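You operate a simulated robot arm through the tools that you are given. There is no shell and no other tool.

The job below is to be done with a simulated two-armed robot. You get a single attempt, and the scene is never put back.

TASK
Clip the wrap coil down, pull both straps tight, then plug it in.
Fine: shut both dock levers; use the orange socket.

It is judged by the outcome, as a careful person would: the job done as asked, and still so three seconds after it is handed in. It fails if anything else is knocked over, pushed out of place, dropped, spilled or broken.

THE ROBOT
Two 7-joint arms with fingered hands on one trunk that stands fixed in place. Base frame: the origin is at the foot of the trunk, x ahead of it, y to its left, z up; the work surface is at about z = 0.878. Units: m, rad, N and s.
The left shoulder is at [0.07, 0.139, 1.083], the right one opposite. With the tool pointing down near the work surface each hand reaches from about 0.46 to 0.84 m from the base axis, measured 20 degrees to its own side. Payload 3.9 kg a hand.
The tool frame of a hand sits at the grasp point between the pads (the TCP): z along the fingers, y along the line on which they close. The tips reach 0.029 m beyond it. The gripper opens to 0.1 m. The gripper's body begins 0.034 m behind the TCP. The gripper is a hand of 5 fingers: y runs from the thumb to the fingers, the wrist lies at [-0.015, -0.105, -0.177] in the tool frame, and closing takes about 1.5 s.
Orientation is that of the tool frame in the base frame, as a unit quaternion [x, y, z, w]. With the fingers straight down and the wrist toward the robot, the tool's x, y and z point along [0, 1, 0], [1, 0, 0] and [0, 0, -1] of the base frame.

THE INTERFACE
- The arms move only by the tool nudge_tool. It takes "left_commands", "right_commands" or both (then of equal length, played together; a hand with none holds still); each is a list of rows, each a list of 7 numbers: the shift along the tool's x, y, z in units of 150 mm (1.0 is 150 mm), then the turn, a rotation vector about the tool's x, y, z in units of 180 degrees (1.0 is 180 degrees), then the gripper command, from -1 (shut) to 1 (fully open), values between in proportion. In form: [[dx, dy, dz, wx, wy, wz, fingers], ...]. A call has 1 to 20 rows; each row is the pose to reach, as a shift and turn from the pose commanded when the call began, along the tool's axes at that moment. A call with a number of a shift or a turn outside -1 to 1 is refused whole. Each row takes 0.2 s and may step no farther than 0.05 m and 0.15 rad from the row before; otherwise, or with a gripper value out of range, the whole call is refused. Where a pose cannot be reached the arm comes as near as it can. A force on the tool above 40 N (or 10 N above the force at the start of the call, whichever is more), or a blocked arm, ends the call early, and 0.2 s more pass. The fingers move at their own pace (about 0.153 m/s each) and stop on an object; they squeeze with about 25 N. The grip force told is the motor's: it shows also when the fingers shut on nothing. Time passes only in rows, and 0.2 s behind the last, so rows that repeat a pose let the fingers close. It gives the time, the measured TCP pose, the force on the tool (base axes), the opening and the grip force at its end, in the units of the frame above (readings bear some noise), with the torque about the TCP (base axes, N m) and any sound that the robot's microphone picked up, and new pictures: "pictures" is both (left out), scene, wrist or none (wrist: the cameras of the hands that moved).
- Cameras (640 x 400 px; columns grow to the right, rows downward): "scene" is now at [0.1427, 0.0451, 1.4152]; the picture's right is [0.48, -0.88, 0.00], its down [-0.39, -0.22, -0.90] and it looks along [0.78, 0.43, -0.44] (base axes); focal length 312 px, centre (320, 200). "left" rides on the left gripper at [-0.066, -0.086, -0.121] in its tool frame; the picture's right is [-0.76, -0.31, 0.58], its down [0.59, -0.70, 0.40] and it looks along [0.28, 0.64, 0.71] (tool axes); focal length 247 px, centre (320, 200). "right" rides on the right gripper at [0.065, -0.086, -0.121] in its tool frame; the picture's right is [-0.76, 0.31, -0.58], its down [-0.59, -0.70, 0.40] and it looks along [-0.28, 0.64, 0.71] (tool axes); focal length 247 px, centre (320, 200). There is no depth. A picture from a camera that has moved, and an enlarged one, comes with that camera's place and axes in the base frame and with its lens. The place of the scene camera against the robot may be out by one fixed shift of up to 0.018 m in any direction.
- raise_lower(by): slides the trunk up (or, below 0, down) by that many m; the arms and the scene camera ride with it, the base frame stays. It gives what a move gives, with no picture.
- hand_shape(shape, hand): the hand has 5 fingers and takes this shape, open, in about a second: jaw (thumb against the fingers, like two jaws); tri (thumb and two fingers); tip (a fingertip pinch); poke (one finger out to press); point (the index stretched); flat (the hand flat); cup (the hand cupped); fist (a fist). The gripper value then closes the fingers along that shape, each until it touches; the sizes above hold for jaw. It gives what a move gives, with no picture.
- turn_head(pan, tilt): turns the head with the scene camera to pan (to the left, within 1.501 rad either way) and tilt (down, from -0.506 to 1.204), counted from straight ahead of the robot. It gives what a move gives, and a new picture of the scene camera.
- zoom(camera, box): a new picture of the part [left, top, right, bottom] of that camera's present view, enlarged. It takes no simulated time.
- sign_off(): hands the job in; it is judged then, once.

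Places have to be worked out from the pictures, the camera data and where the tool is seen. Open the grippers and draw the arms clear of the work before you hand the job in, unless the task says otherwise.

The tools are called after "Call:" as name(argument=value, ...) on one line, values as JSON. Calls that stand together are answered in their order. nudge_tool: Moves the arms, as the interface text tells. Its arguments: {"type":"object","properties":{"left_commands":{"type":"array","items":{"type":"array","items":{"type":"number"}}},"right_commands":{"type":"array","items":{"type":"array","items":{"type":"number"}}},"pictures":{"type":"string","enum":["both","scene","wrist","none"]}},"required":[]} The other tools are called the same way: raise_lower (by) slides the trunk up or down; hand_shape (shape, hand) gives the hand a shape; turn_head (pan, tilt) turns the head that bears the scene camera; zoom (camera, box) takes an enlarged picture of a part of a camera's view; sign_off () hands the job in.

At the start:

```text
time_s: 0.0
left_position: [0.3839, 0.3269, 1.2106]
left_orientation: [0.572, 0.82, 0.0, 0.0]
left_wrist_force: [-0.1, 0.3, 0.3]
left_torque: [-0.01, -0.02, -0.01]
left_width: 0.0999
left_finger_force: 0.1
left_shape: jaw
right_position: [0.5677, -0.0007, 1.2485]
right_orientation: [0.573, 0.82, 0.0, 0.002]
right_wrist_force: [-0.3, 0.9, -0.3]
right_torque: [-0.01, 0.01, -0.01]
right_width: 0.0998
right_finger_force: 0.1
right_shape: jaw
trunk travel left (down, up): [-0.725, 0.115]
head pan, tilt: [0.506, 0.461]
```

scene: 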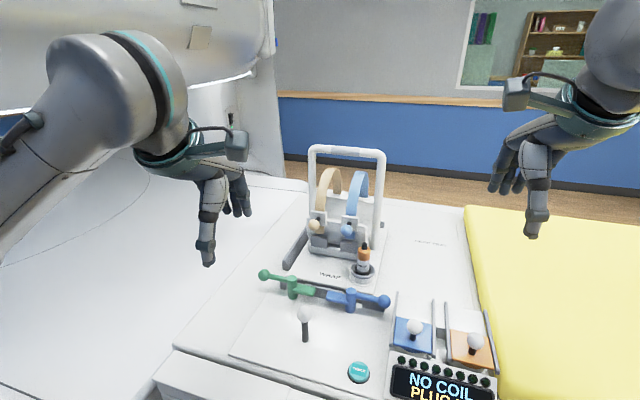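
right: 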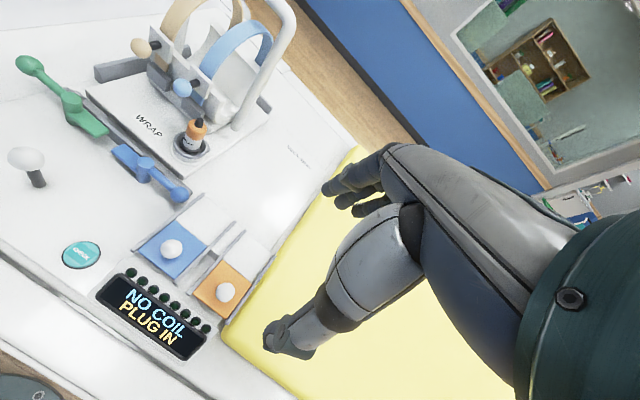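
left: 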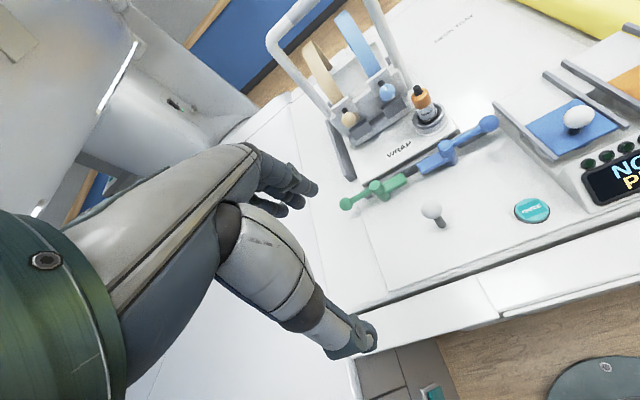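

I start by looking closer at the bench: the coil with its straps, the two dock levers, the plug, and the sliding sockets.

Call:
zoom(camera="scene", box=[240, 130, 420, 300])

Call:
zoom(camera="scene", box=[240, 250, 520, 400])

Call:
zoom(camera="right", box=[0, 0, 320, 200])

Call:
zoom(camera="left", box=[260, 0, 640, 240])

```text
2.35 times, centred on (330, 215) of scene
camera zoom: at [0.1427, 0.0451, 1.4152], right [0.48, -0.88, 0.0], down [-0.39, -0.22, -0.9], along [0.78, 0.43, -0.44], focal length 734 px, centre (296, 165)
```

zoom: 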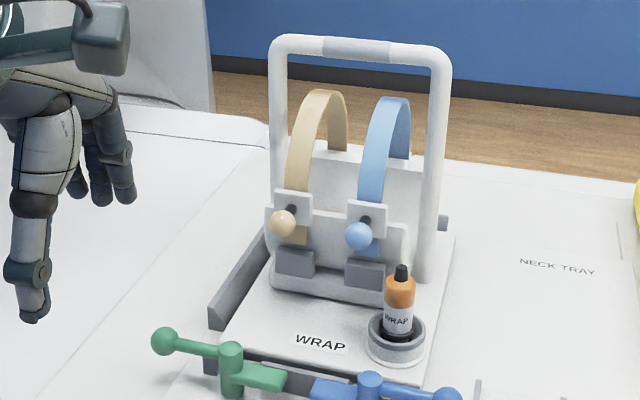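

```text
2.29 times, centred on (380, 325) of scene
camera zoom: at [0.1427, 0.0451, 1.4152], right [0.48, -0.88, 0.0], down [-0.39, -0.22, -0.9], along [0.78, 0.43, -0.44], focal length 713 px, centre (183, -86)
```

zoom: 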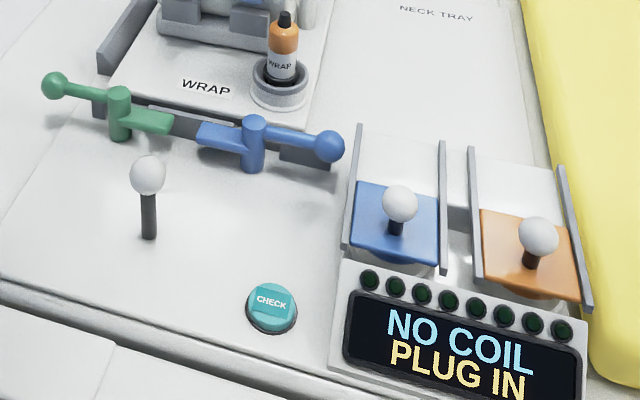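

```text
2.00 times, centred on (160, 100) of right
camera zoom: at [0.4626, 0.0323, 1.368], right [0.55, -0.6, 0.58], down [-0.46, -0.8, -0.4], along [0.7, -0.05, -0.71], focal length 494 px, centre (640, 400)
```

zoom: 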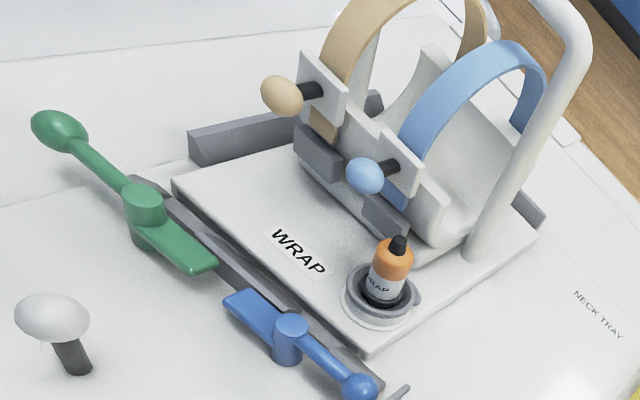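

```text
1.67 times, centred on (450, 120) of left
camera zoom: at [0.3264, 0.2353, 1.3314], right [-0.03, -0.82, -0.58], down [-0.86, 0.31, -0.4], along [0.51, 0.49, -0.71], focal length 412 px, centre (103, 333)
```

zoom: 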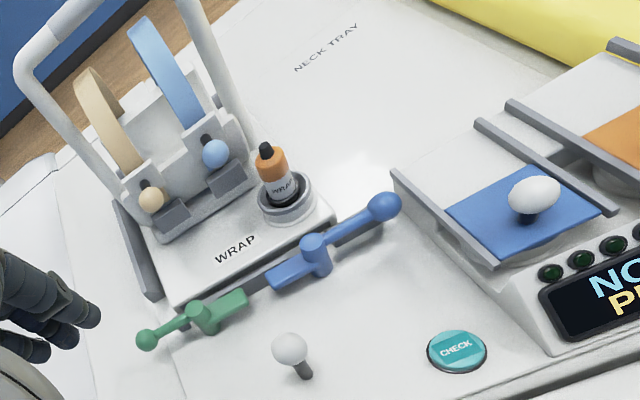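

The straps, toggles and levers need a closer look before I judge how they move, so I enlarge them further.

Call:
zoom(camera="scene", box=[300, 190, 380, 240])

Call:
zoom(camera="left", box=[320, 60, 440, 140])

Call:
zoom(camera="right", box=[120, 20, 240, 100])

Call:
zoom(camera="right", box=[100, 180, 290, 300])

Call:
turn_head(pan=0.35, tilt=0.75)

```text
8.00 times, centred on (340, 215) of scene
camera zoom: at [0.1427, 0.0451, 1.4152], right [0.48, -0.88, 0.0], down [-0.39, -0.22, -0.9], along [0.78, 0.43, -0.44], focal length 2496 px, centre (160, 80)
```

zoom: 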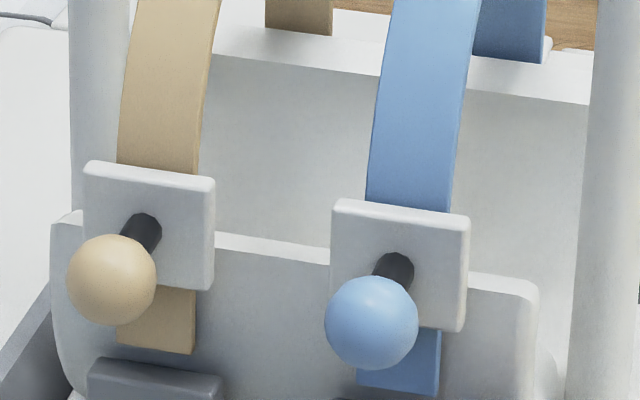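

```text
5.00 times, centred on (380, 100) of left
camera zoom: at [0.3264, 0.2353, 1.3314], right [-0.03, -0.82, -0.58], down [-0.86, 0.31, -0.4], along [0.51, 0.49, -0.71], focal length 1235 px, centre (20, 700)
```

zoom: 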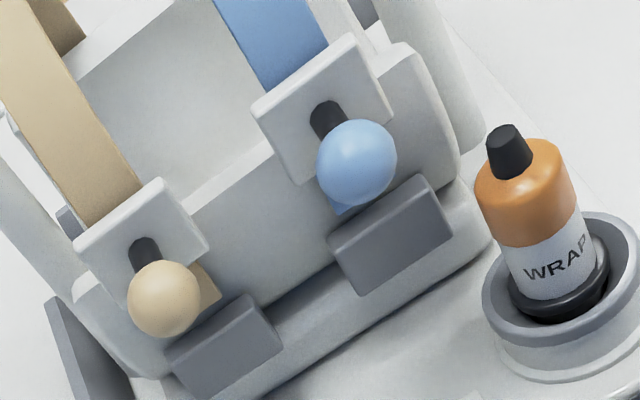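

```text
5.00 times, centred on (180, 60) of right
camera zoom: at [0.4626, 0.0323, 1.368], right [0.55, -0.6, 0.58], down [-0.46, -0.8, -0.4], along [0.7, -0.05, -0.71], focal length 1235 px, centre (1020, 900)
```

zoom: 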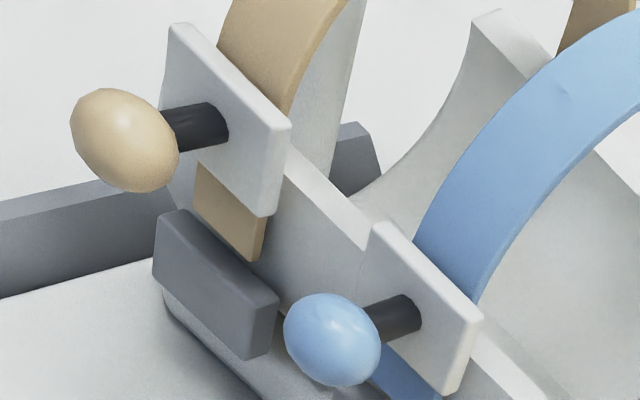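

```text
3.33 times, centred on (195, 240) of right
camera zoom: at [0.4626, 0.0323, 1.368], right [0.55, -0.6, 0.58], down [-0.46, -0.8, -0.4], along [0.7, -0.05, -0.71], focal length 823 px, centre (737, 67)
```

zoom: 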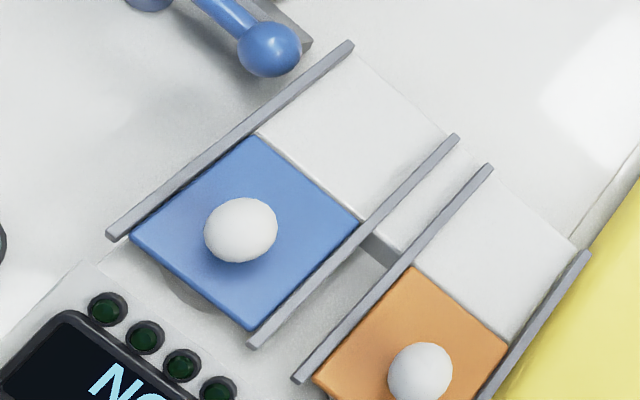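

```text
time_s: 0.8
left_position: [0.3853, 0.3268, 1.2088]
left_orientation: [0.573, 0.82, 0.0, 0.001]
left_wrist_force: [0.3, -0.6, -0.1]
left_torque: [0.02, 0.0, -0.01]
left_width: 0.1
left_finger_force: 0.0
left_shape: jaw
right_position: [0.5671, 0.0009, 1.2474]
right_orientation: [0.572, 0.82, 0.0, 0.001]
right_wrist_force: [-0.4, -0.2, 0.2]
right_torque: [-0.02, -0.01, -0.01]
right_width: 0.0997
right_finger_force: 0.1
right_shape: jaw
trunk travel left (down, up): [-0.725, 0.115]
head pan, tilt: [0.351, 0.75]
camera scene: at [0.1403, 0.0293, 1.3898], right [0.34, -0.94, 0.0], down [-0.64, -0.23, -0.73], along [0.69, 0.25, -0.68], focal length 312 px, centre (320, 200)
```

scene: 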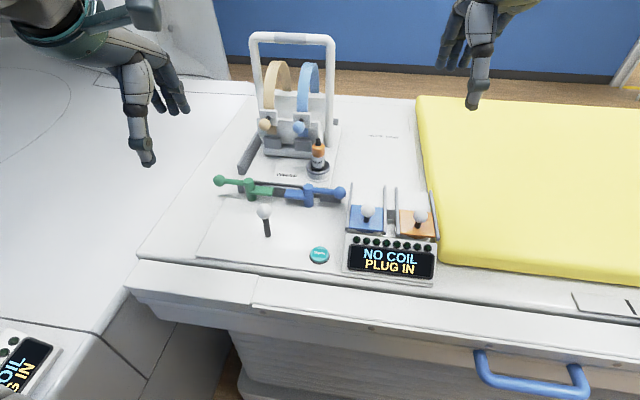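

The buckle plates look like sliders with ball knobs above grey stops; the sockets lie under sliding covers. I zoom from the new head angle to measure places.

Call:
zoom(camera="scene", box=[200, 100, 360, 200])

Call:
zoom(camera="scene", box=[200, 160, 360, 260])

Call:
zoom(camera="scene", box=[320, 170, 480, 270])

Call:
zoom(camera="right", box=[0, 40, 200, 165])

Call:
zoom(camera="left", box=[320, 80, 520, 205])

```text
4.00 times, centred on (280, 150) of scene
camera zoom: at [0.1403, 0.0293, 1.3898], right [0.34, -0.94, 0.0], down [-0.64, -0.23, -0.73], along [0.69, 0.25, -0.68], focal length 1248 px, centre (480, 400)
```

zoom: 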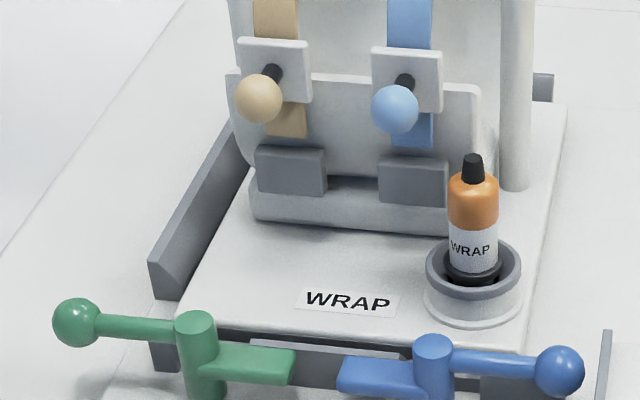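

```text
4.00 times, centred on (280, 210) of scene
camera zoom: at [0.1403, 0.0293, 1.3898], right [0.34, -0.94, 0.0], down [-0.64, -0.23, -0.73], along [0.69, 0.25, -0.68], focal length 1248 px, centre (480, 160)
```

zoom: 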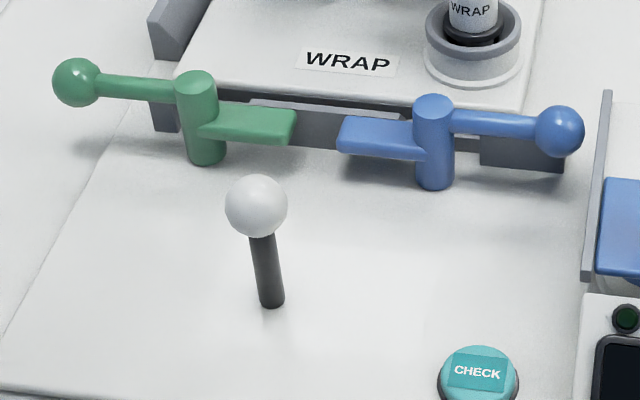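

```text
4.00 times, centred on (400, 220) of scene
camera zoom: at [0.1403, 0.0293, 1.3898], right [0.34, -0.94, 0.0], down [-0.64, -0.23, -0.73], along [0.69, 0.25, -0.68], focal length 1248 px, centre (0, 120)
```

zoom: 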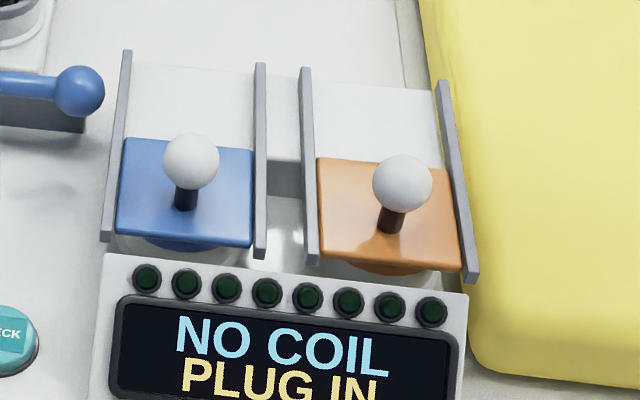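

```text
3.20 times, centred on (100, 102) of right
camera zoom: at [0.4626, 0.0323, 1.3681], right [0.55, -0.6, 0.58], down [-0.46, -0.8, -0.4], along [0.7, -0.05, -0.71], focal length 790 px, centre (1024, 512)
```

zoom: 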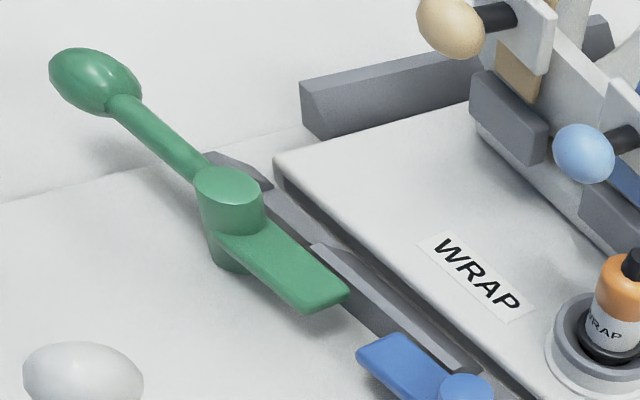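

```text
3.20 times, centred on (420, 142) of left
camera zoom: at [0.3264, 0.2353, 1.3314], right [-0.03, -0.82, -0.58], down [-0.86, 0.31, -0.4], along [0.51, 0.49, -0.71], focal length 790 px, centre (0, 384)
```

zoom: 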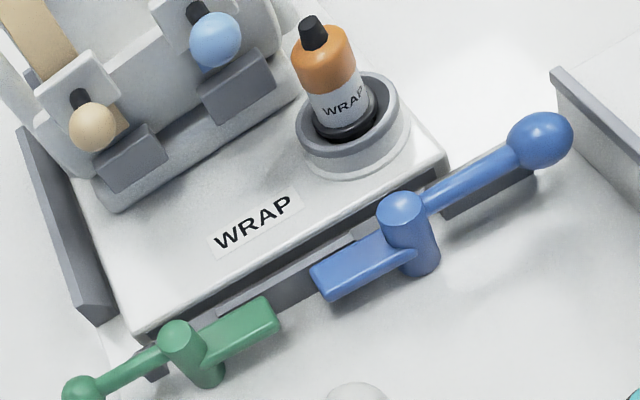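

Dock posts come out near (0.603, 0.376) and (0.631, 0.238), lever balls about 72 mm outboard at z≈0.926. I shape the left hand to a single finger for pushing the levers and look at where that finger lies.

Call:
hand_shape(hand="left", shape="poke")

Call:
zoom(camera="scene", box=[60, 20, 260, 180])

Call:
zoom(camera="left", box=[0, 0, 640, 400])

```text
time_s: 1.7
left_position: [0.383, 0.3257, 1.2092]
left_orientation: [0.573, 0.819, -0.001, 0.0]
left_wrist_force: [0.2, -0.5, 0.5]
left_torque: [0.0, -0.02, 0.05]
left_width: 0.0
left_finger_force: 0.0
left_shape: poke
right_position: [0.5675, 0.0014, 1.2477]
right_orientation: [0.572, 0.82, 0.0, 0.001]
right_wrist_force: [0.0, 0.1, -0.3]
right_torque: [-0.03, 0.02, -0.02]
right_width: 0.0996
right_finger_force: 0.0
right_shape: jaw
trunk travel left (down, up): [-0.725, 0.115]
head pan, tilt: [0.351, 0.75]
```

```text
2.50 times, centred on (160, 100) of scene
camera zoom: at [0.1404, 0.0292, 1.3897], right [0.34, -0.94, 0.0], down [-0.64, -0.23, -0.73], along [0.69, 0.25, -0.68], focal length 780 px, centre (720, 450)
```

zoom: 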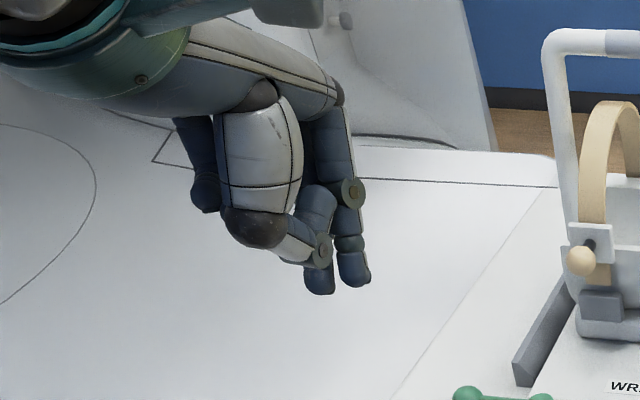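

```text
1.00 times, centred on (320, 200) of left (not enlarged: the box is as wide or as high as the picture)
camera zoom: at [0.3265, 0.2353, 1.3314], right [-0.03, -0.82, -0.58], down [-0.86, 0.31, -0.4], along [0.51, 0.49, -0.71], focal length 247 px, centre (320, 200)
```

zoom: 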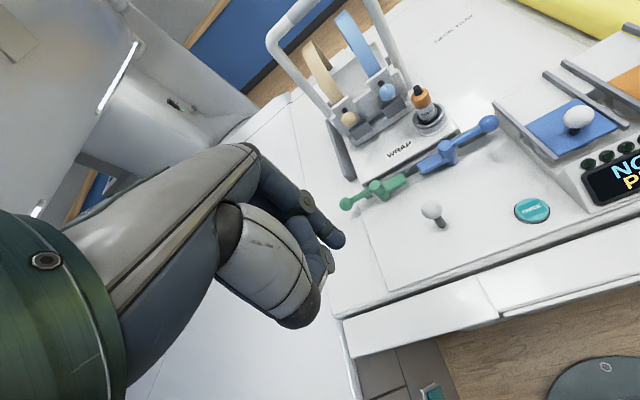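

I enlarge the left wrist view to identify which fingertip stands out furthest.

Call:
zoom(camera="left", box=[200, 140, 380, 340])

Call:
zoom(camera="scene", box=[100, 40, 180, 140])

```text
2.00 times, centred on (290, 240) of left
camera zoom: at [0.3265, 0.2353, 1.3314], right [-0.03, -0.82, -0.58], down [-0.86, 0.31, -0.4], along [0.51, 0.49, -0.71], focal length 494 px, centre (380, 120)
```

zoom: 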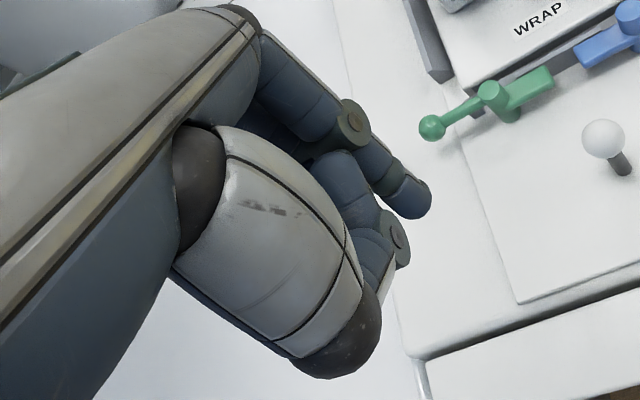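

```text
4.00 times, centred on (140, 90) of scene
camera zoom: at [0.1404, 0.0292, 1.3897], right [0.34, -0.94, 0.0], down [-0.64, -0.23, -0.73], along [0.69, 0.25, -0.68], focal length 1248 px, centre (1040, 640)
```

zoom: 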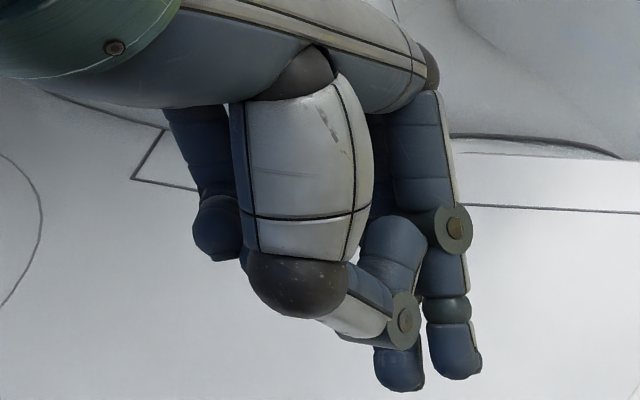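

The shape may still be settling; I hold still for a second with the fingers commanded open and look again.

Call:
nudge_tool(left_commands=[[0, 0, 0, 0, 0, 0, 1], [0, 0, 0, 0, 0, 0, 1], [0, 0, 0, 0, 0, 0, 1], [0, 0, 0, 0, 0, 0, 1], [0, 0, 0, 0, 0, 0, 1]], pictures="none")

Call:
zoom(camera="left", box=[200, 140, 380, 340])

Call:
zoom(camera="scene", box=[100, 40, 180, 140])

```text
time_s: 2.9
left_position: [0.3843, 0.3261, 1.2094]
left_orientation: [0.573, 0.82, 0.0, -0.001]
left_wrist_force: [0.9, 1.2, 0.1]
left_torque: [0.02, -0.02, 0.01]
left_width: 0.0
left_finger_force: 0.0
left_shape: poke
right_position: [0.5667, -0.0002, 1.2478]
right_orientation: [0.572, 0.82, 0.0, 0.002]
right_wrist_force: [0.0, -0.7, -0.1]
right_torque: [0.01, 0.01, -0.01]
right_width: 0.0998
right_finger_force: 0.0
right_shape: jaw
trunk travel left (down, up): [-0.725, 0.115]
head pan, tilt: [0.351, 0.75]
```

```text
2.00 times, centred on (290, 240) of left
camera zoom: at [0.3265, 0.2353, 1.3314], right [-0.03, -0.82, -0.58], down [-0.86, 0.31, -0.4], along [0.51, 0.49, -0.71], focal length 494 px, centre (380, 120)
```

zoom: 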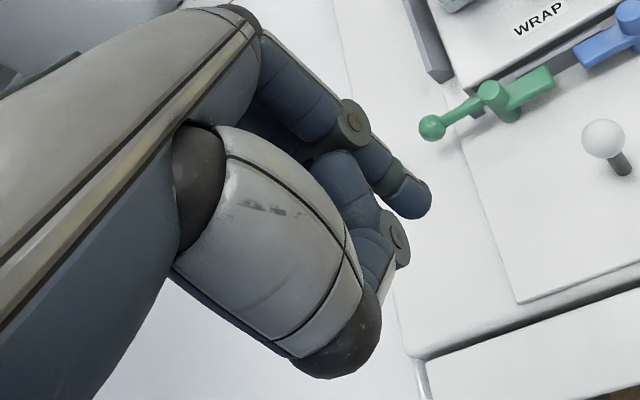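

```text
4.00 times, centred on (140, 90) of scene
camera zoom: at [0.1403, 0.0292, 1.3897], right [0.34, -0.94, 0.0], down [-0.64, -0.23, -0.73], along [0.69, 0.25, -0.68], focal length 1248 px, centre (1040, 640)
```

zoom: 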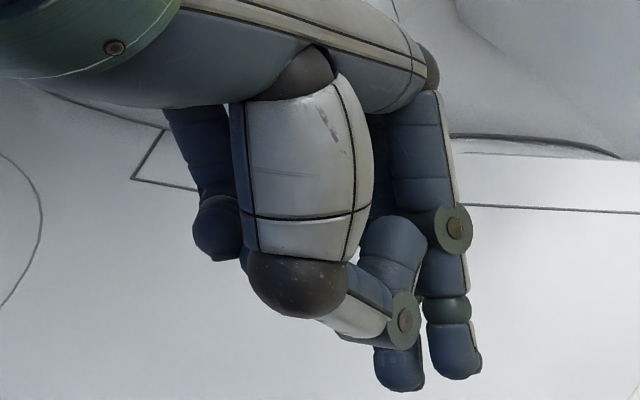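

The poke shape leaves two tips nearly level; I try the "point" shape, which should leave only the index stretched.

Call:
hand_shape(hand="left", shape="point")

Call:
zoom(camera="left", box=[200, 100, 440, 340])

Call:
zoom(camera="scene", box=[100, 40, 200, 160])

```text
time_s: 3.8
left_position: [0.3851, 0.3262, 1.2087]
left_orientation: [0.573, 0.819, 0.0, 0.0]
left_wrist_force: [1.0, 0.1, -0.3]
left_torque: [-0.02, 0.0, -0.01]
left_width: 0.0
left_finger_force: 0.1
left_shape: point
right_position: [0.5665, 0.0009, 1.2475]
right_orientation: [0.573, 0.82, 0.001, 0.001]
right_wrist_force: [0.7, 0.3, 0.3]
right_torque: [0.01, -0.02, 0.03]
right_width: 0.0996
right_finger_force: 0.1
right_shape: jaw
trunk travel left (down, up): [-0.725, 0.115]
head pan, tilt: [0.351, 0.75]
```

```text
1.67 times, centred on (320, 220) of left
camera zoom: at [0.3265, 0.2353, 1.3314], right [-0.03, -0.82, -0.58], down [-0.86, 0.31, -0.4], along [0.51, 0.49, -0.71], focal length 412 px, centre (320, 167)
```

zoom: 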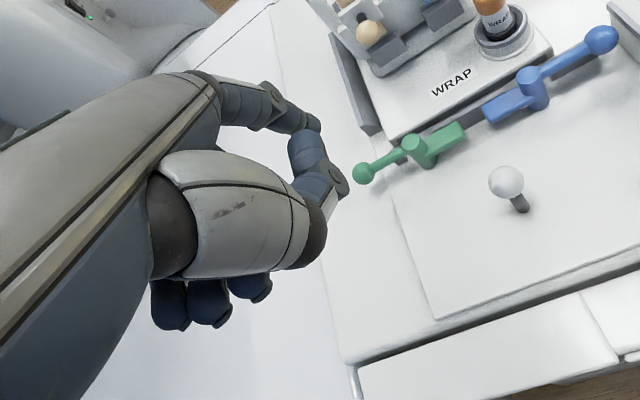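

```text
3.33 times, centred on (150, 100) of scene
camera zoom: at [0.1403, 0.0292, 1.3897], right [0.34, -0.94, 0.0], down [-0.64, -0.23, -0.73], along [0.69, 0.25, -0.68], focal length 1040 px, centre (887, 533)
```

zoom: 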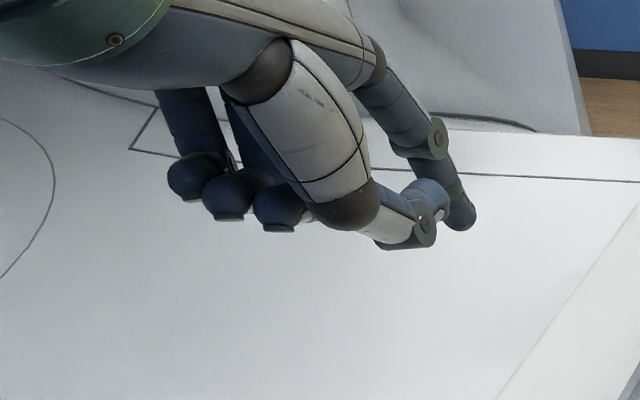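

The "point" shape is bulkier. I look at the right hand, still in the open jaw shape, to learn how its thumb and fingers stand.

Call:
zoom(camera="right", box=[220, 120, 460, 380])

Call:
turn_head(pan=-0.05, tilt=0.45)

Call:
hand_shape(hand="left", shape="tip")

Call:
zoom(camera="left", box=[200, 100, 440, 340])

```text
1.54 times, centred on (340, 250) of right
camera zoom: at [0.4626, 0.0323, 1.368], right [0.55, -0.6, 0.58], down [-0.46, -0.8, -0.4], along [0.7, -0.05, -0.71], focal length 380 px, centre (289, 123)
```

zoom: 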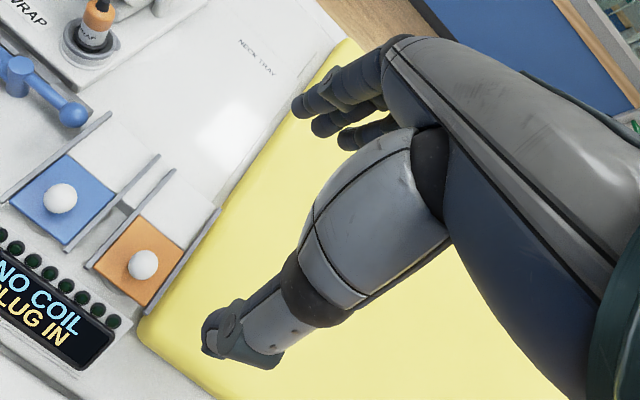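

```text
time_s: 4.7
left_position: [0.3846, 0.3258, 1.2098]
left_orientation: [0.572, 0.82, 0.0, 0.0]
left_wrist_force: [0.1, 0.0, -0.5]
left_torque: [0.0, -0.01, 0.01]
left_width: 0.0
left_finger_force: 0.0
left_shape: point
right_position: [0.5674, 0.0003, 1.2477]
right_orientation: [0.572, 0.82, -0.001, 0.001]
right_wrist_force: [0.5, -0.3, 0.2]
right_torque: [-0.04, -0.01, 0.01]
right_width: 0.1001
right_finger_force: 0.0
right_shape: jaw
trunk travel left (down, up): [-0.725, 0.115]
head pan, tilt: [-0.051, 0.45]
camera scene: at [0.1543, -0.0038, 1.4161], right [-0.05, -1.0, 0.0], down [-0.44, 0.02, -0.9], along [0.9, -0.04, -0.44], focal length 312 px, centre (320, 200)
```

scene: 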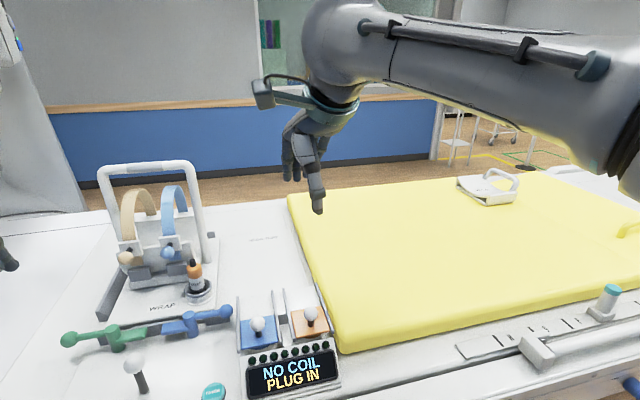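

```text
time_s: 5.6
left_position: [0.3836, 0.325, 1.2097]
left_orientation: [0.573, 0.819, 0.0, 0.0]
left_wrist_force: [-0.3, 0.6, 0.5]
left_torque: [-0.01, -0.02, 0.0]
left_width: 0.0999
left_finger_force: 0.0
left_shape: tip
right_position: [0.5669, 0.0002, 1.248]
right_orientation: [0.573, 0.819, 0.0, 0.001]
right_wrist_force: [-0.5, 0.4, -0.6]
right_torque: [-0.04, -0.01, -0.01]
right_width: 0.0996
right_finger_force: 0.1
right_shape: jaw
trunk travel left (down, up): [-0.725, 0.115]
head pan, tilt: [-0.051, 0.45]
```

```text
1.67 times, centred on (320, 220) of left
camera zoom: at [0.3265, 0.2353, 1.3314], right [-0.03, -0.82, -0.58], down [-0.86, 0.31, -0.4], along [0.51, 0.49, -0.71], focal length 412 px, centre (320, 167)
```

zoom: 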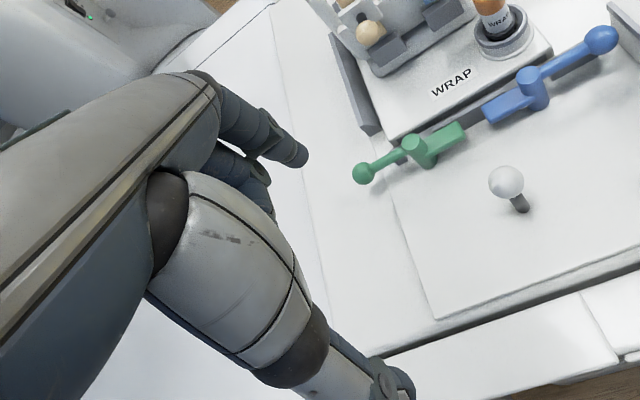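

The tip shape uses only thumb and index; closed it should make a slim prod. I close it and look back at the left side.

Call:
nudge_tool(left_commands=[[0, 0, 0, 0, 0, 0, -1], [0, 0, 0, 0, 0, 0, -1], [0, 0, 0, 0, 0, 0, -1], [0, 0, 0, 0, 0, 0, -1], [0, 0, 0, 0, 0, 0, -1], [0, 0, 0, 0, 0, 0, -1]], pictures="none")

Call:
zoom(camera="left", box=[200, 100, 440, 340])

Call:
turn_head(pan=0.5, tilt=0.6)

Call:
zoom(camera="scene", box=[120, 20, 260, 180])

```text
time_s: 7.0
left_position: [0.3847, 0.3252, 1.2094]
left_orientation: [0.573, 0.82, 0.001, 0.0]
left_wrist_force: [0.1, -0.3, -0.9]
left_torque: [0.03, -0.03, 0.01]
left_width: 0.0
left_finger_force: 24.6
left_shape: tip
right_position: [0.5671, 0.0005, 1.2474]
right_orientation: [0.573, 0.82, 0.0, 0.001]
right_wrist_force: [-0.2, 0.3, 1.4]
right_torque: [-0.02, 0.0, -0.01]
right_width: 0.0997
right_finger_force: 0.0
right_shape: jaw
trunk travel left (down, up): [-0.725, 0.115]
head pan, tilt: [-0.051, 0.45]
```

```text
1.67 times, centred on (320, 220) of left
camera zoom: at [0.3265, 0.2353, 1.3314], right [-0.03, -0.82, -0.58], down [-0.86, 0.31, -0.4], along [0.51, 0.49, -0.71], focal length 412 px, centre (320, 167)
```

zoom: 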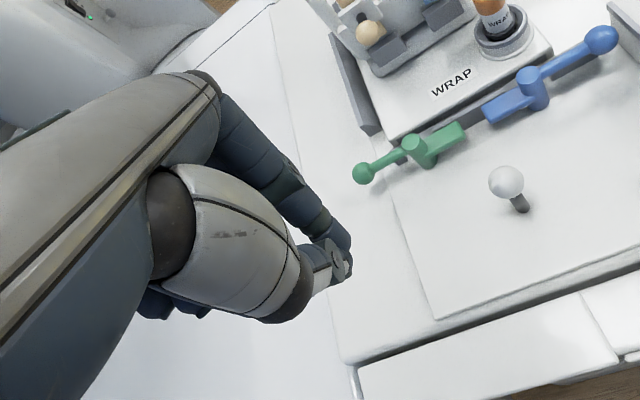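

```text
time_s: 7.9
left_position: [0.3834, 0.3261, 1.2086]
left_orientation: [0.573, 0.82, 0.0, 0.0]
left_wrist_force: [-0.1, 0.0, 0.3]
left_torque: [-0.01, 0.02, -0.03]
left_width: 0.0
left_finger_force: 24.8
left_shape: tip
right_position: [0.5662, -0.0008, 1.2473]
right_orientation: [0.573, 0.82, 0.0, 0.001]
right_wrist_force: [-0.1, 0.5, 0.2]
right_torque: [-0.01, -0.01, -0.02]
right_width: 0.0998
right_finger_force: 0.0
right_shape: jaw
trunk travel left (down, up): [-0.725, 0.115]
head pan, tilt: [0.499, 0.6]
camera scene: at [0.1402, 0.0429, 1.4026], right [0.48, -0.88, 0.0], down [-0.5, -0.27, -0.83], along [0.72, 0.39, -0.56], focal length 312 px, centre (320, 200)
```

scene: 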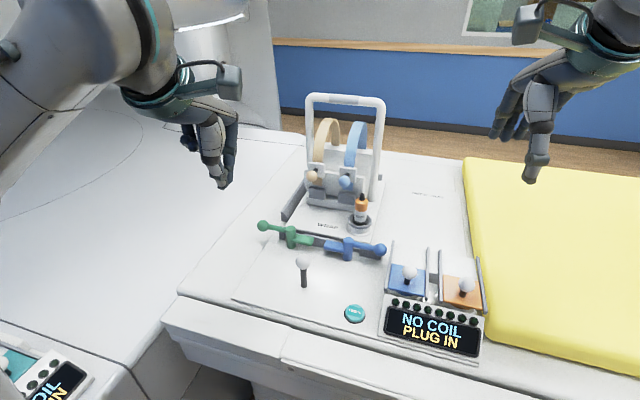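

```text
2.50 times, centred on (190, 100) of scene
camera zoom: at [0.1402, 0.0429, 1.4026], right [0.48, -0.88, 0.0], down [-0.5, -0.27, -0.83], along [0.72, 0.39, -0.56], focal length 780 px, centre (645, 450)
```

zoom: 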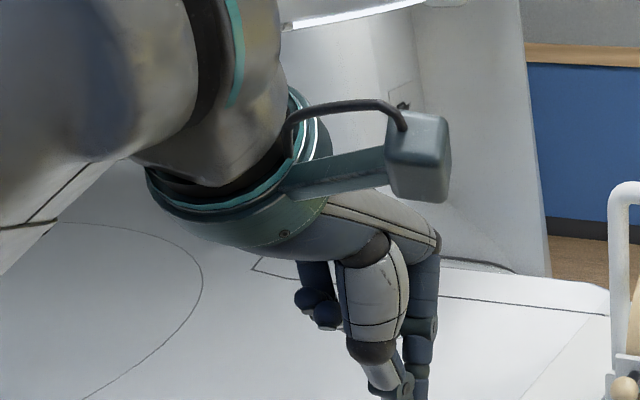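

Closed, the tip shape is a slim prod ending about 29 mm beyond the TCP. I check the prod in the scene picture to calibrate the head camera's offset.

Call:
zoom(camera="scene", box=[180, 140, 260, 190])

Call:
zoom(camera="scene", box=[250, 205, 410, 305])

Call:
zoom(camera="scene", box=[280, 150, 400, 225])

```text
8.00 times, centred on (220, 165) of scene
camera zoom: at [0.1402, 0.0429, 1.4026], right [0.48, -0.88, 0.0], down [-0.5, -0.27, -0.83], along [0.72, 0.39, -0.56], focal length 2496 px, centre (1120, 480)
```

zoom: 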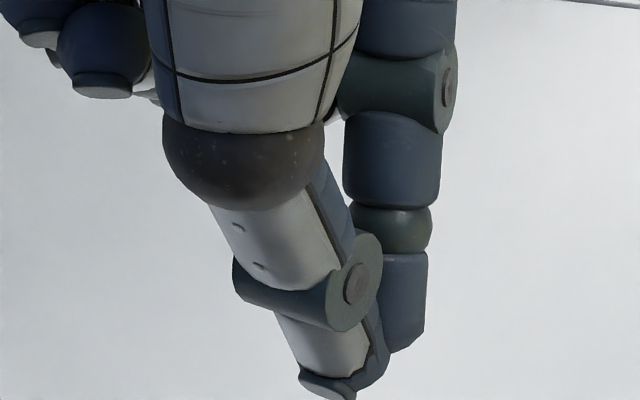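

```text
4.00 times, centred on (330, 255) of scene
camera zoom: at [0.1402, 0.0429, 1.4026], right [0.48, -0.88, 0.0], down [-0.5, -0.27, -0.83], along [0.72, 0.39, -0.56], focal length 1248 px, centre (280, -20)
```

zoom: 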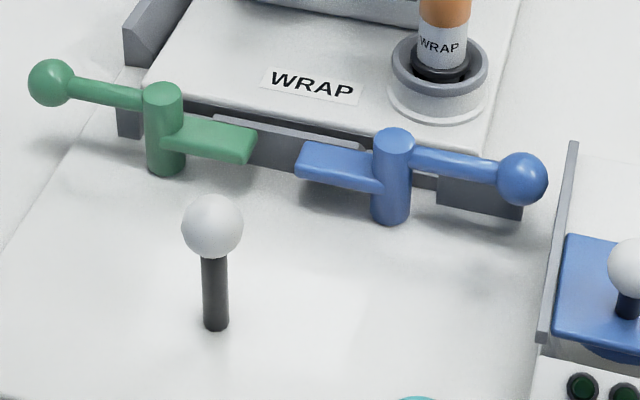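

```text
5.33 times, centred on (340, 188) of scene
camera zoom: at [0.1402, 0.0429, 1.4026], right [0.48, -0.88, 0.0], down [-0.5, -0.27, -0.83], along [0.72, 0.39, -0.56], focal length 1664 px, centre (213, 267)
```

zoom: 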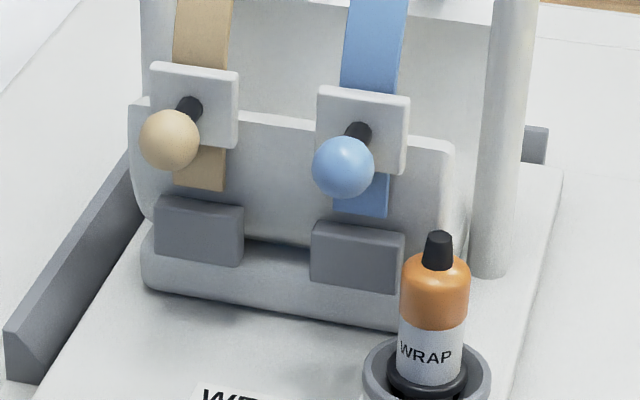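

Wrist-camera triangulation puts the green post top near (0.586, 0.366, 0.945) and the blue one near (0.611, 0.233, 0.948). I move the left prod in two steps to hover behind the green rod, well above it.

Call:
nudge_tool(left_commands=[[0, 0.2, 0.15, 0, 0, 0, -1], [0, 0.4, 0.3, 0, 0, 0, -1], [0, 0.6, 0.45, 0, 0, 0, -1], [0, 0.8, 0.6, 0, 0, 0, -1]], pictures="none")

Call:
nudge_tool(left_commands=[[0.015, 0.19, 0.16, 0, 0, 0, -1], [0.03, 0.38, 0.32, 0, 0, 0, -1], [0.045, 0.57, 0.48, 0, 0, 0, -1], [0.061, 0.746, 0.64, 0, 0, 0, -1], [0.061, 0.746, 0.64, 0, 0, 0, -1]], pictures="both")

```text
time_s: 8.9
left_position: [0.4982, 0.368, 1.1188]
left_orientation: [0.573, 0.819, 0.0, 0.001]
left_wrist_force: [-0.6, -1.0, -0.3]
left_torque: [-0.04, -0.03, 0.01]
left_width: 0.0
left_finger_force: 24.5
left_shape: tip
right_position: [0.5692, 0.0009, 1.2467]
right_orientation: [0.573, 0.82, 0.0, 0.001]
right_wrist_force: [0.1, 0.4, -0.1]
right_torque: [-0.01, 0.0, 0.02]
right_width: 0.0997
right_finger_force: 0.1
right_shape: jaw
trunk travel left (down, up): [-0.725, 0.115]
head pan, tilt: [0.499, 0.6]
```

```text
time_s: 10.1
left_position: [0.599, 0.4148, 1.023]
left_orientation: [0.573, 0.819, 0.001, 0.0]
left_wrist_force: [-0.8, 0.1, 0.2]
left_torque: [0.02, -0.03, -0.02]
left_width: 0.0001
left_finger_force: 25.0
left_shape: tip
right_position: [0.5662, -0.0005, 1.2481]
right_orientation: [0.573, 0.82, 0.001, 0.002]
right_wrist_force: [-0.4, 0.6, 0.2]
right_torque: [0.01, -0.01, 0.0]
right_width: 0.0997
right_finger_force: 0.1
right_shape: jaw
trunk travel left (down, up): [-0.725, 0.115]
head pan, tilt: [0.499, 0.6]
camera scene: at [0.1389, 0.0431, 1.4027], right [0.48, -0.88, 0.0], down [-0.5, -0.27, -0.83], along [0.72, 0.4, -0.56], focal length 312 px, centre (320, 200)
camera left: at [0.5411, 0.3242, 1.1448], right [-0.03, -0.82, -0.58], down [-0.86, 0.31, -0.4], along [0.51, 0.49, -0.71], focal length 247 px, centre (320, 200)
```

scene: 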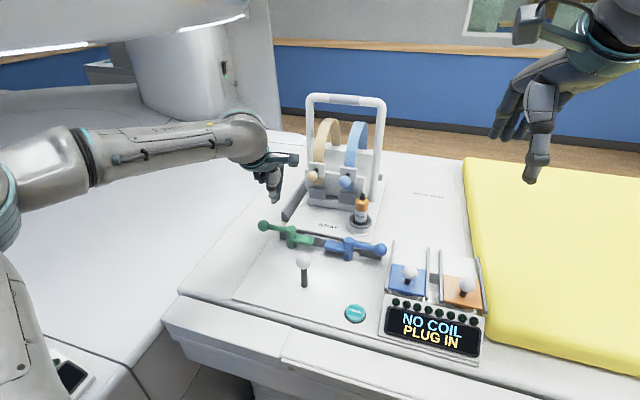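
left: 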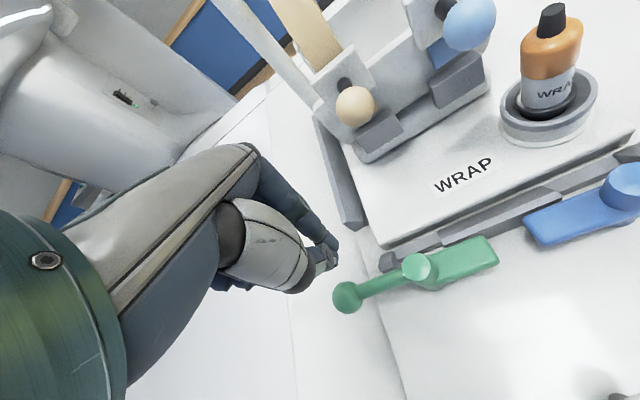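

The prod would land only about 18 mm behind the rod's axis, so I shift it 12 mm further forward, then lower its tip to z≈0.925 behind the rod.

Call:
nudge_tool(left_commands=[[-0.013, 0.08, 0, 0, 0, 0, -1], [-0.013, 0.08, 0.15, 0, 0, 0, -1], [-0.013, 0.08, 0.3, 0, 0, 0, -1], [-0.013, 0.08, 0.4, 0, 0, 0, -1], [-0.013, 0.08, 0.46, 0, 0, 0, -1]], pictures="both")

Call:
zoom(camera="left", box=[280, 180, 520, 340])

Call:
zoom(camera="scene", box=[230, 170, 360, 270])

```text
time_s: 11.3
left_position: [0.6115, 0.4176, 0.9533]
left_orientation: [0.573, 0.82, -0.001, 0.0]
left_wrist_force: [0.8, -0.5, 0.0]
left_torque: [0.0, 0.03, 0.0]
left_width: 0.0
left_finger_force: 25.2
left_shape: tip
right_position: [0.5663, 0.0001, 1.2469]
right_orientation: [0.573, 0.82, 0.0, 0.0]
right_wrist_force: [-0.6, -0.3, -0.2]
right_torque: [0.0, 0.04, 0.01]
right_width: 0.1
right_finger_force: 0.1
right_shape: jaw
trunk travel left (down, up): [-0.725, 0.115]
head pan, tilt: [0.499, 0.6]
camera scene: at [0.1403, 0.0431, 1.4026], right [0.48, -0.88, 0.0], down [-0.5, -0.27, -0.82], along [0.72, 0.4, -0.57], focal length 312 px, centre (320, 200)
camera left: at [0.5531, 0.3255, 1.0754], right [-0.03, -0.82, -0.58], down [-0.86, 0.31, -0.4], along [0.5, 0.49, -0.71], focal length 247 px, centre (320, 200)
```

scene: 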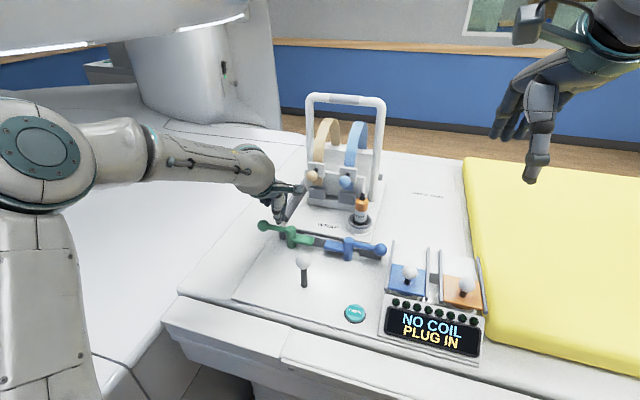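
left: 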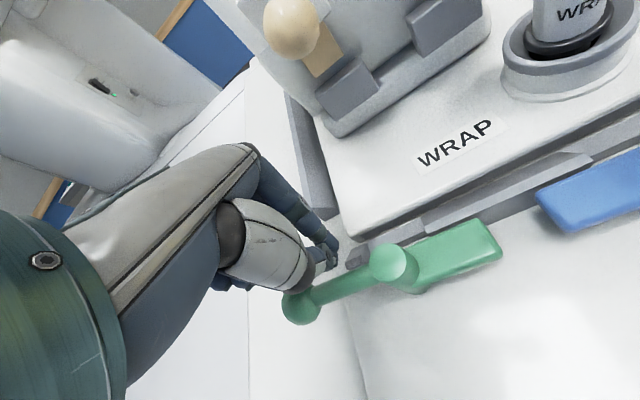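

```text
2.50 times, centred on (400, 260) of left
camera zoom: at [0.5531, 0.3255, 1.0754], right [-0.03, -0.82, -0.58], down [-0.86, 0.31, -0.4], along [0.5, 0.49, -0.71], focal length 617 px, centre (120, 50)
```

zoom: 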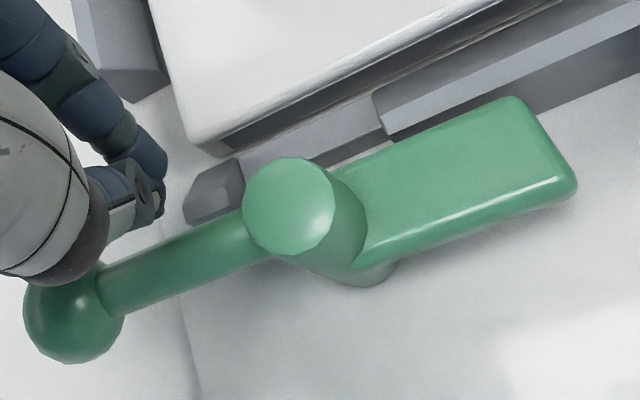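

```text
4.00 times, centred on (295, 220) of scene
camera zoom: at [0.1403, 0.0431, 1.4026], right [0.48, -0.88, 0.0], down [-0.5, -0.27, -0.82], along [0.72, 0.4, -0.57], focal length 1248 px, centre (420, 120)
```

zoom: 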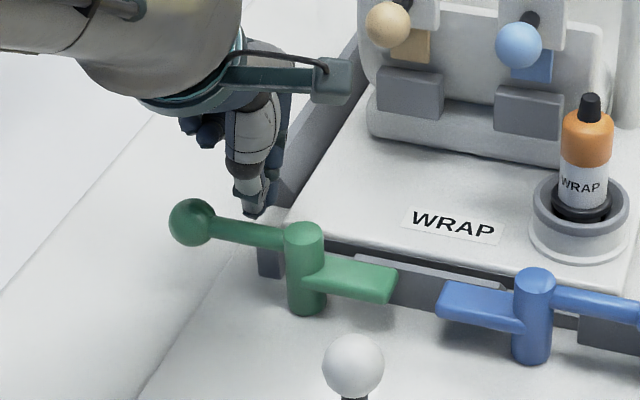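

The prod is behind the rod with about 18 mm of clearance, and the post refines to (0.590, 0.370). I sweep the green lever around its post along an arc, first to about half way.

Call:
nudge_tool(left_commands=[[0.03, -0.07, 0, 0, 0, 0, -1], [0.048, -0.136, 0, 0, 0, 0, -1], [0.061, -0.189, 0, 0, 0, 0, -1], [0.066, -0.244, 0, 0, 0, 0, -1], [0.061, -0.3, 0, 0, 0, 0, -1], [0.046, -0.354, 0, 0, 0, 0, -1]], pictures="both")

Call:
zoom(camera="scene", box=[230, 170, 360, 270])

```text
time_s: 12.7
left_position: [0.5574, 0.4055, 0.9548]
left_orientation: [0.572, 0.82, 0.0, 0.0]
left_wrist_force: [0.0, 0.1, 0.3]
left_torque: [0.05, 0.03, 0.0]
left_width: 0.0001
left_finger_force: 25.1
left_shape: tip
right_position: [0.5671, -0.0014, 1.2481]
right_orientation: [0.573, 0.82, 0.0, 0.001]
right_wrist_force: [0.0, -0.2, -0.5]
right_torque: [0.03, 0.02, -0.01]
right_width: 0.0997
right_finger_force: 0.1
right_shape: jaw
trunk travel left (down, up): [-0.725, 0.115]
head pan, tilt: [0.499, 0.6]
camera scene: at [0.1399, 0.0426, 1.4026], right [0.48, -0.88, 0.0], down [-0.5, -0.27, -0.83], along [0.72, 0.4, -0.56], focal length 312 px, centre (320, 200)
camera left: at [0.5, 0.3146, 1.0768], right [-0.03, -0.82, -0.58], down [-0.86, 0.31, -0.4], along [0.5, 0.49, -0.71], focal length 247 px, centre (320, 200)
```

scene: 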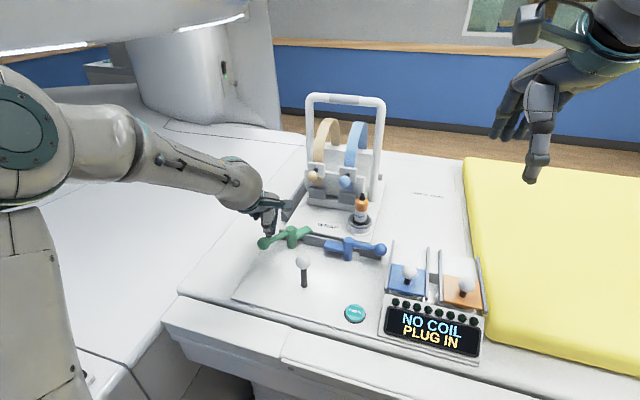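
left: 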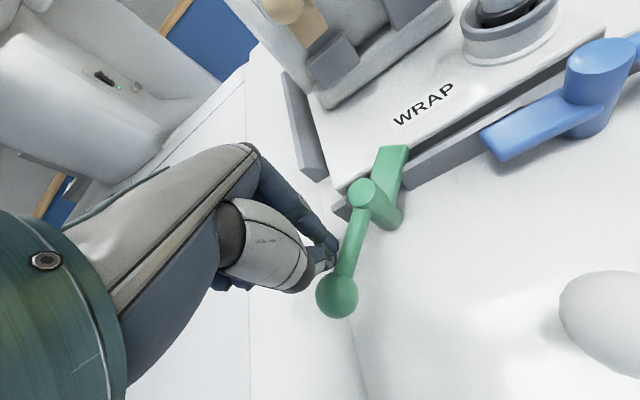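

```text
4.00 times, centred on (295, 220) of scene
camera zoom: at [0.1399, 0.0426, 1.4026], right [0.48, -0.88, 0.0], down [-0.5, -0.27, -0.83], along [0.72, 0.4, -0.56], focal length 1248 px, centre (420, 120)
```

zoom: 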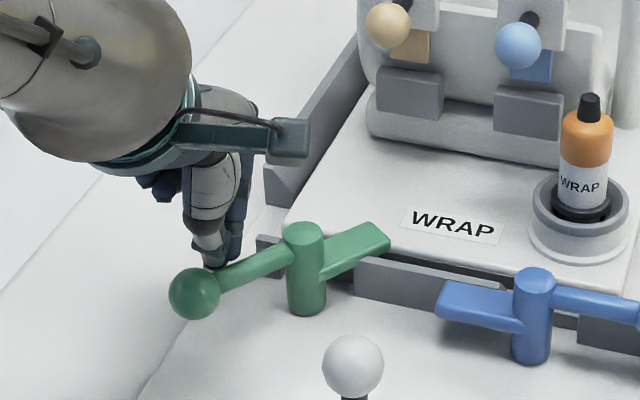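

The green lever is turning freely and its tongue has come over the plate edge. I continue the arc to the full quarter turn.

Call:
nudge_tool(left_commands=[[-0.024, -0.05, 0, 0, 0, 0, -1], [-0.056, -0.095, 0, 0, 0, 0, -1], [-0.095, -0.134, 0, 0, 0, 0, -1], [-0.141, -0.165, 0, 0, 0, 0, -1], [-0.141, -0.165, 0, 0, 0, 0, -1]], pictures="both")

Call:
zoom(camera="scene", box=[230, 170, 360, 270])

```text
time_s: 13.9
left_position: [0.5427, 0.3761, 0.9549]
left_orientation: [0.573, 0.82, 0.0, 0.0]
left_wrist_force: [-0.5, 0.6, 0.6]
left_torque: [0.02, 0.01, 0.02]
left_width: 0.0
left_finger_force: 25.1
left_shape: tip
right_position: [0.5664, -0.0, 1.2486]
right_orientation: [0.573, 0.82, 0.0, 0.002]
right_wrist_force: [0.2, 0.0, 0.0]
right_torque: [-0.02, 0.0, 0.0]
right_width: 0.0999
right_finger_force: 0.0
right_shape: jaw
trunk travel left (down, up): [-0.725, 0.115]
head pan, tilt: [0.499, 0.6]
camera scene: at [0.14, 0.0435, 1.4026], right [0.48, -0.88, 0.0], down [-0.5, -0.27, -0.83], along [0.72, 0.39, -0.57], focal length 312 px, centre (320, 200)
camera left: at [0.4846, 0.2859, 1.076], right [-0.03, -0.82, -0.58], down [-0.86, 0.31, -0.4], along [0.51, 0.49, -0.71], focal length 247 px, centre (320, 200)
```

scene: 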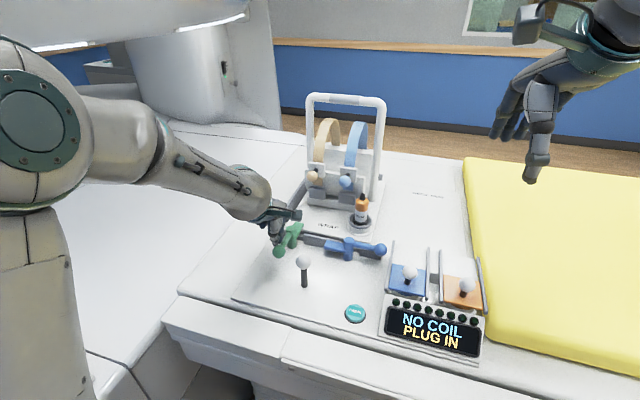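
left: 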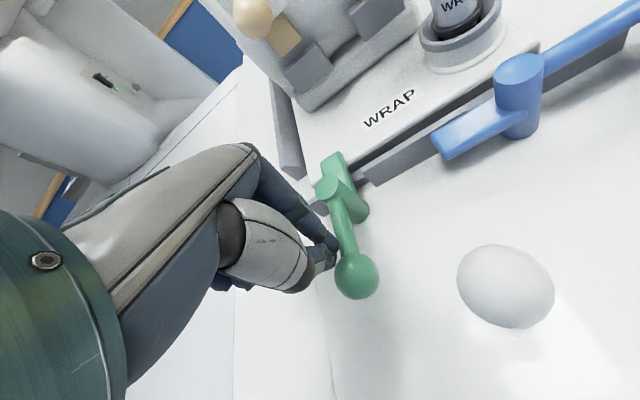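

```text
4.00 times, centred on (295, 220) of scene
camera zoom: at [0.14, 0.0435, 1.4026], right [0.48, -0.88, 0.0], down [-0.5, -0.27, -0.83], along [0.72, 0.39, -0.57], focal length 1248 px, centre (420, 120)
```

zoom: 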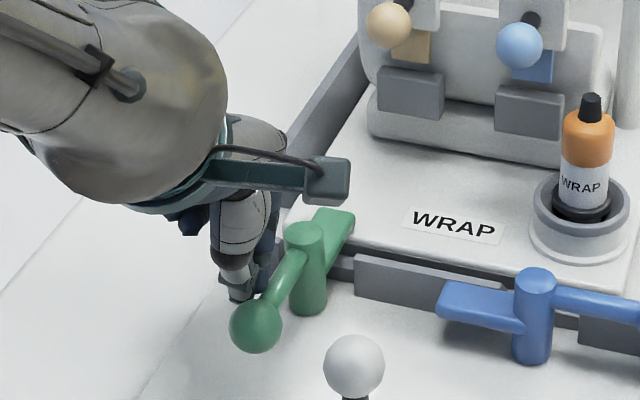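

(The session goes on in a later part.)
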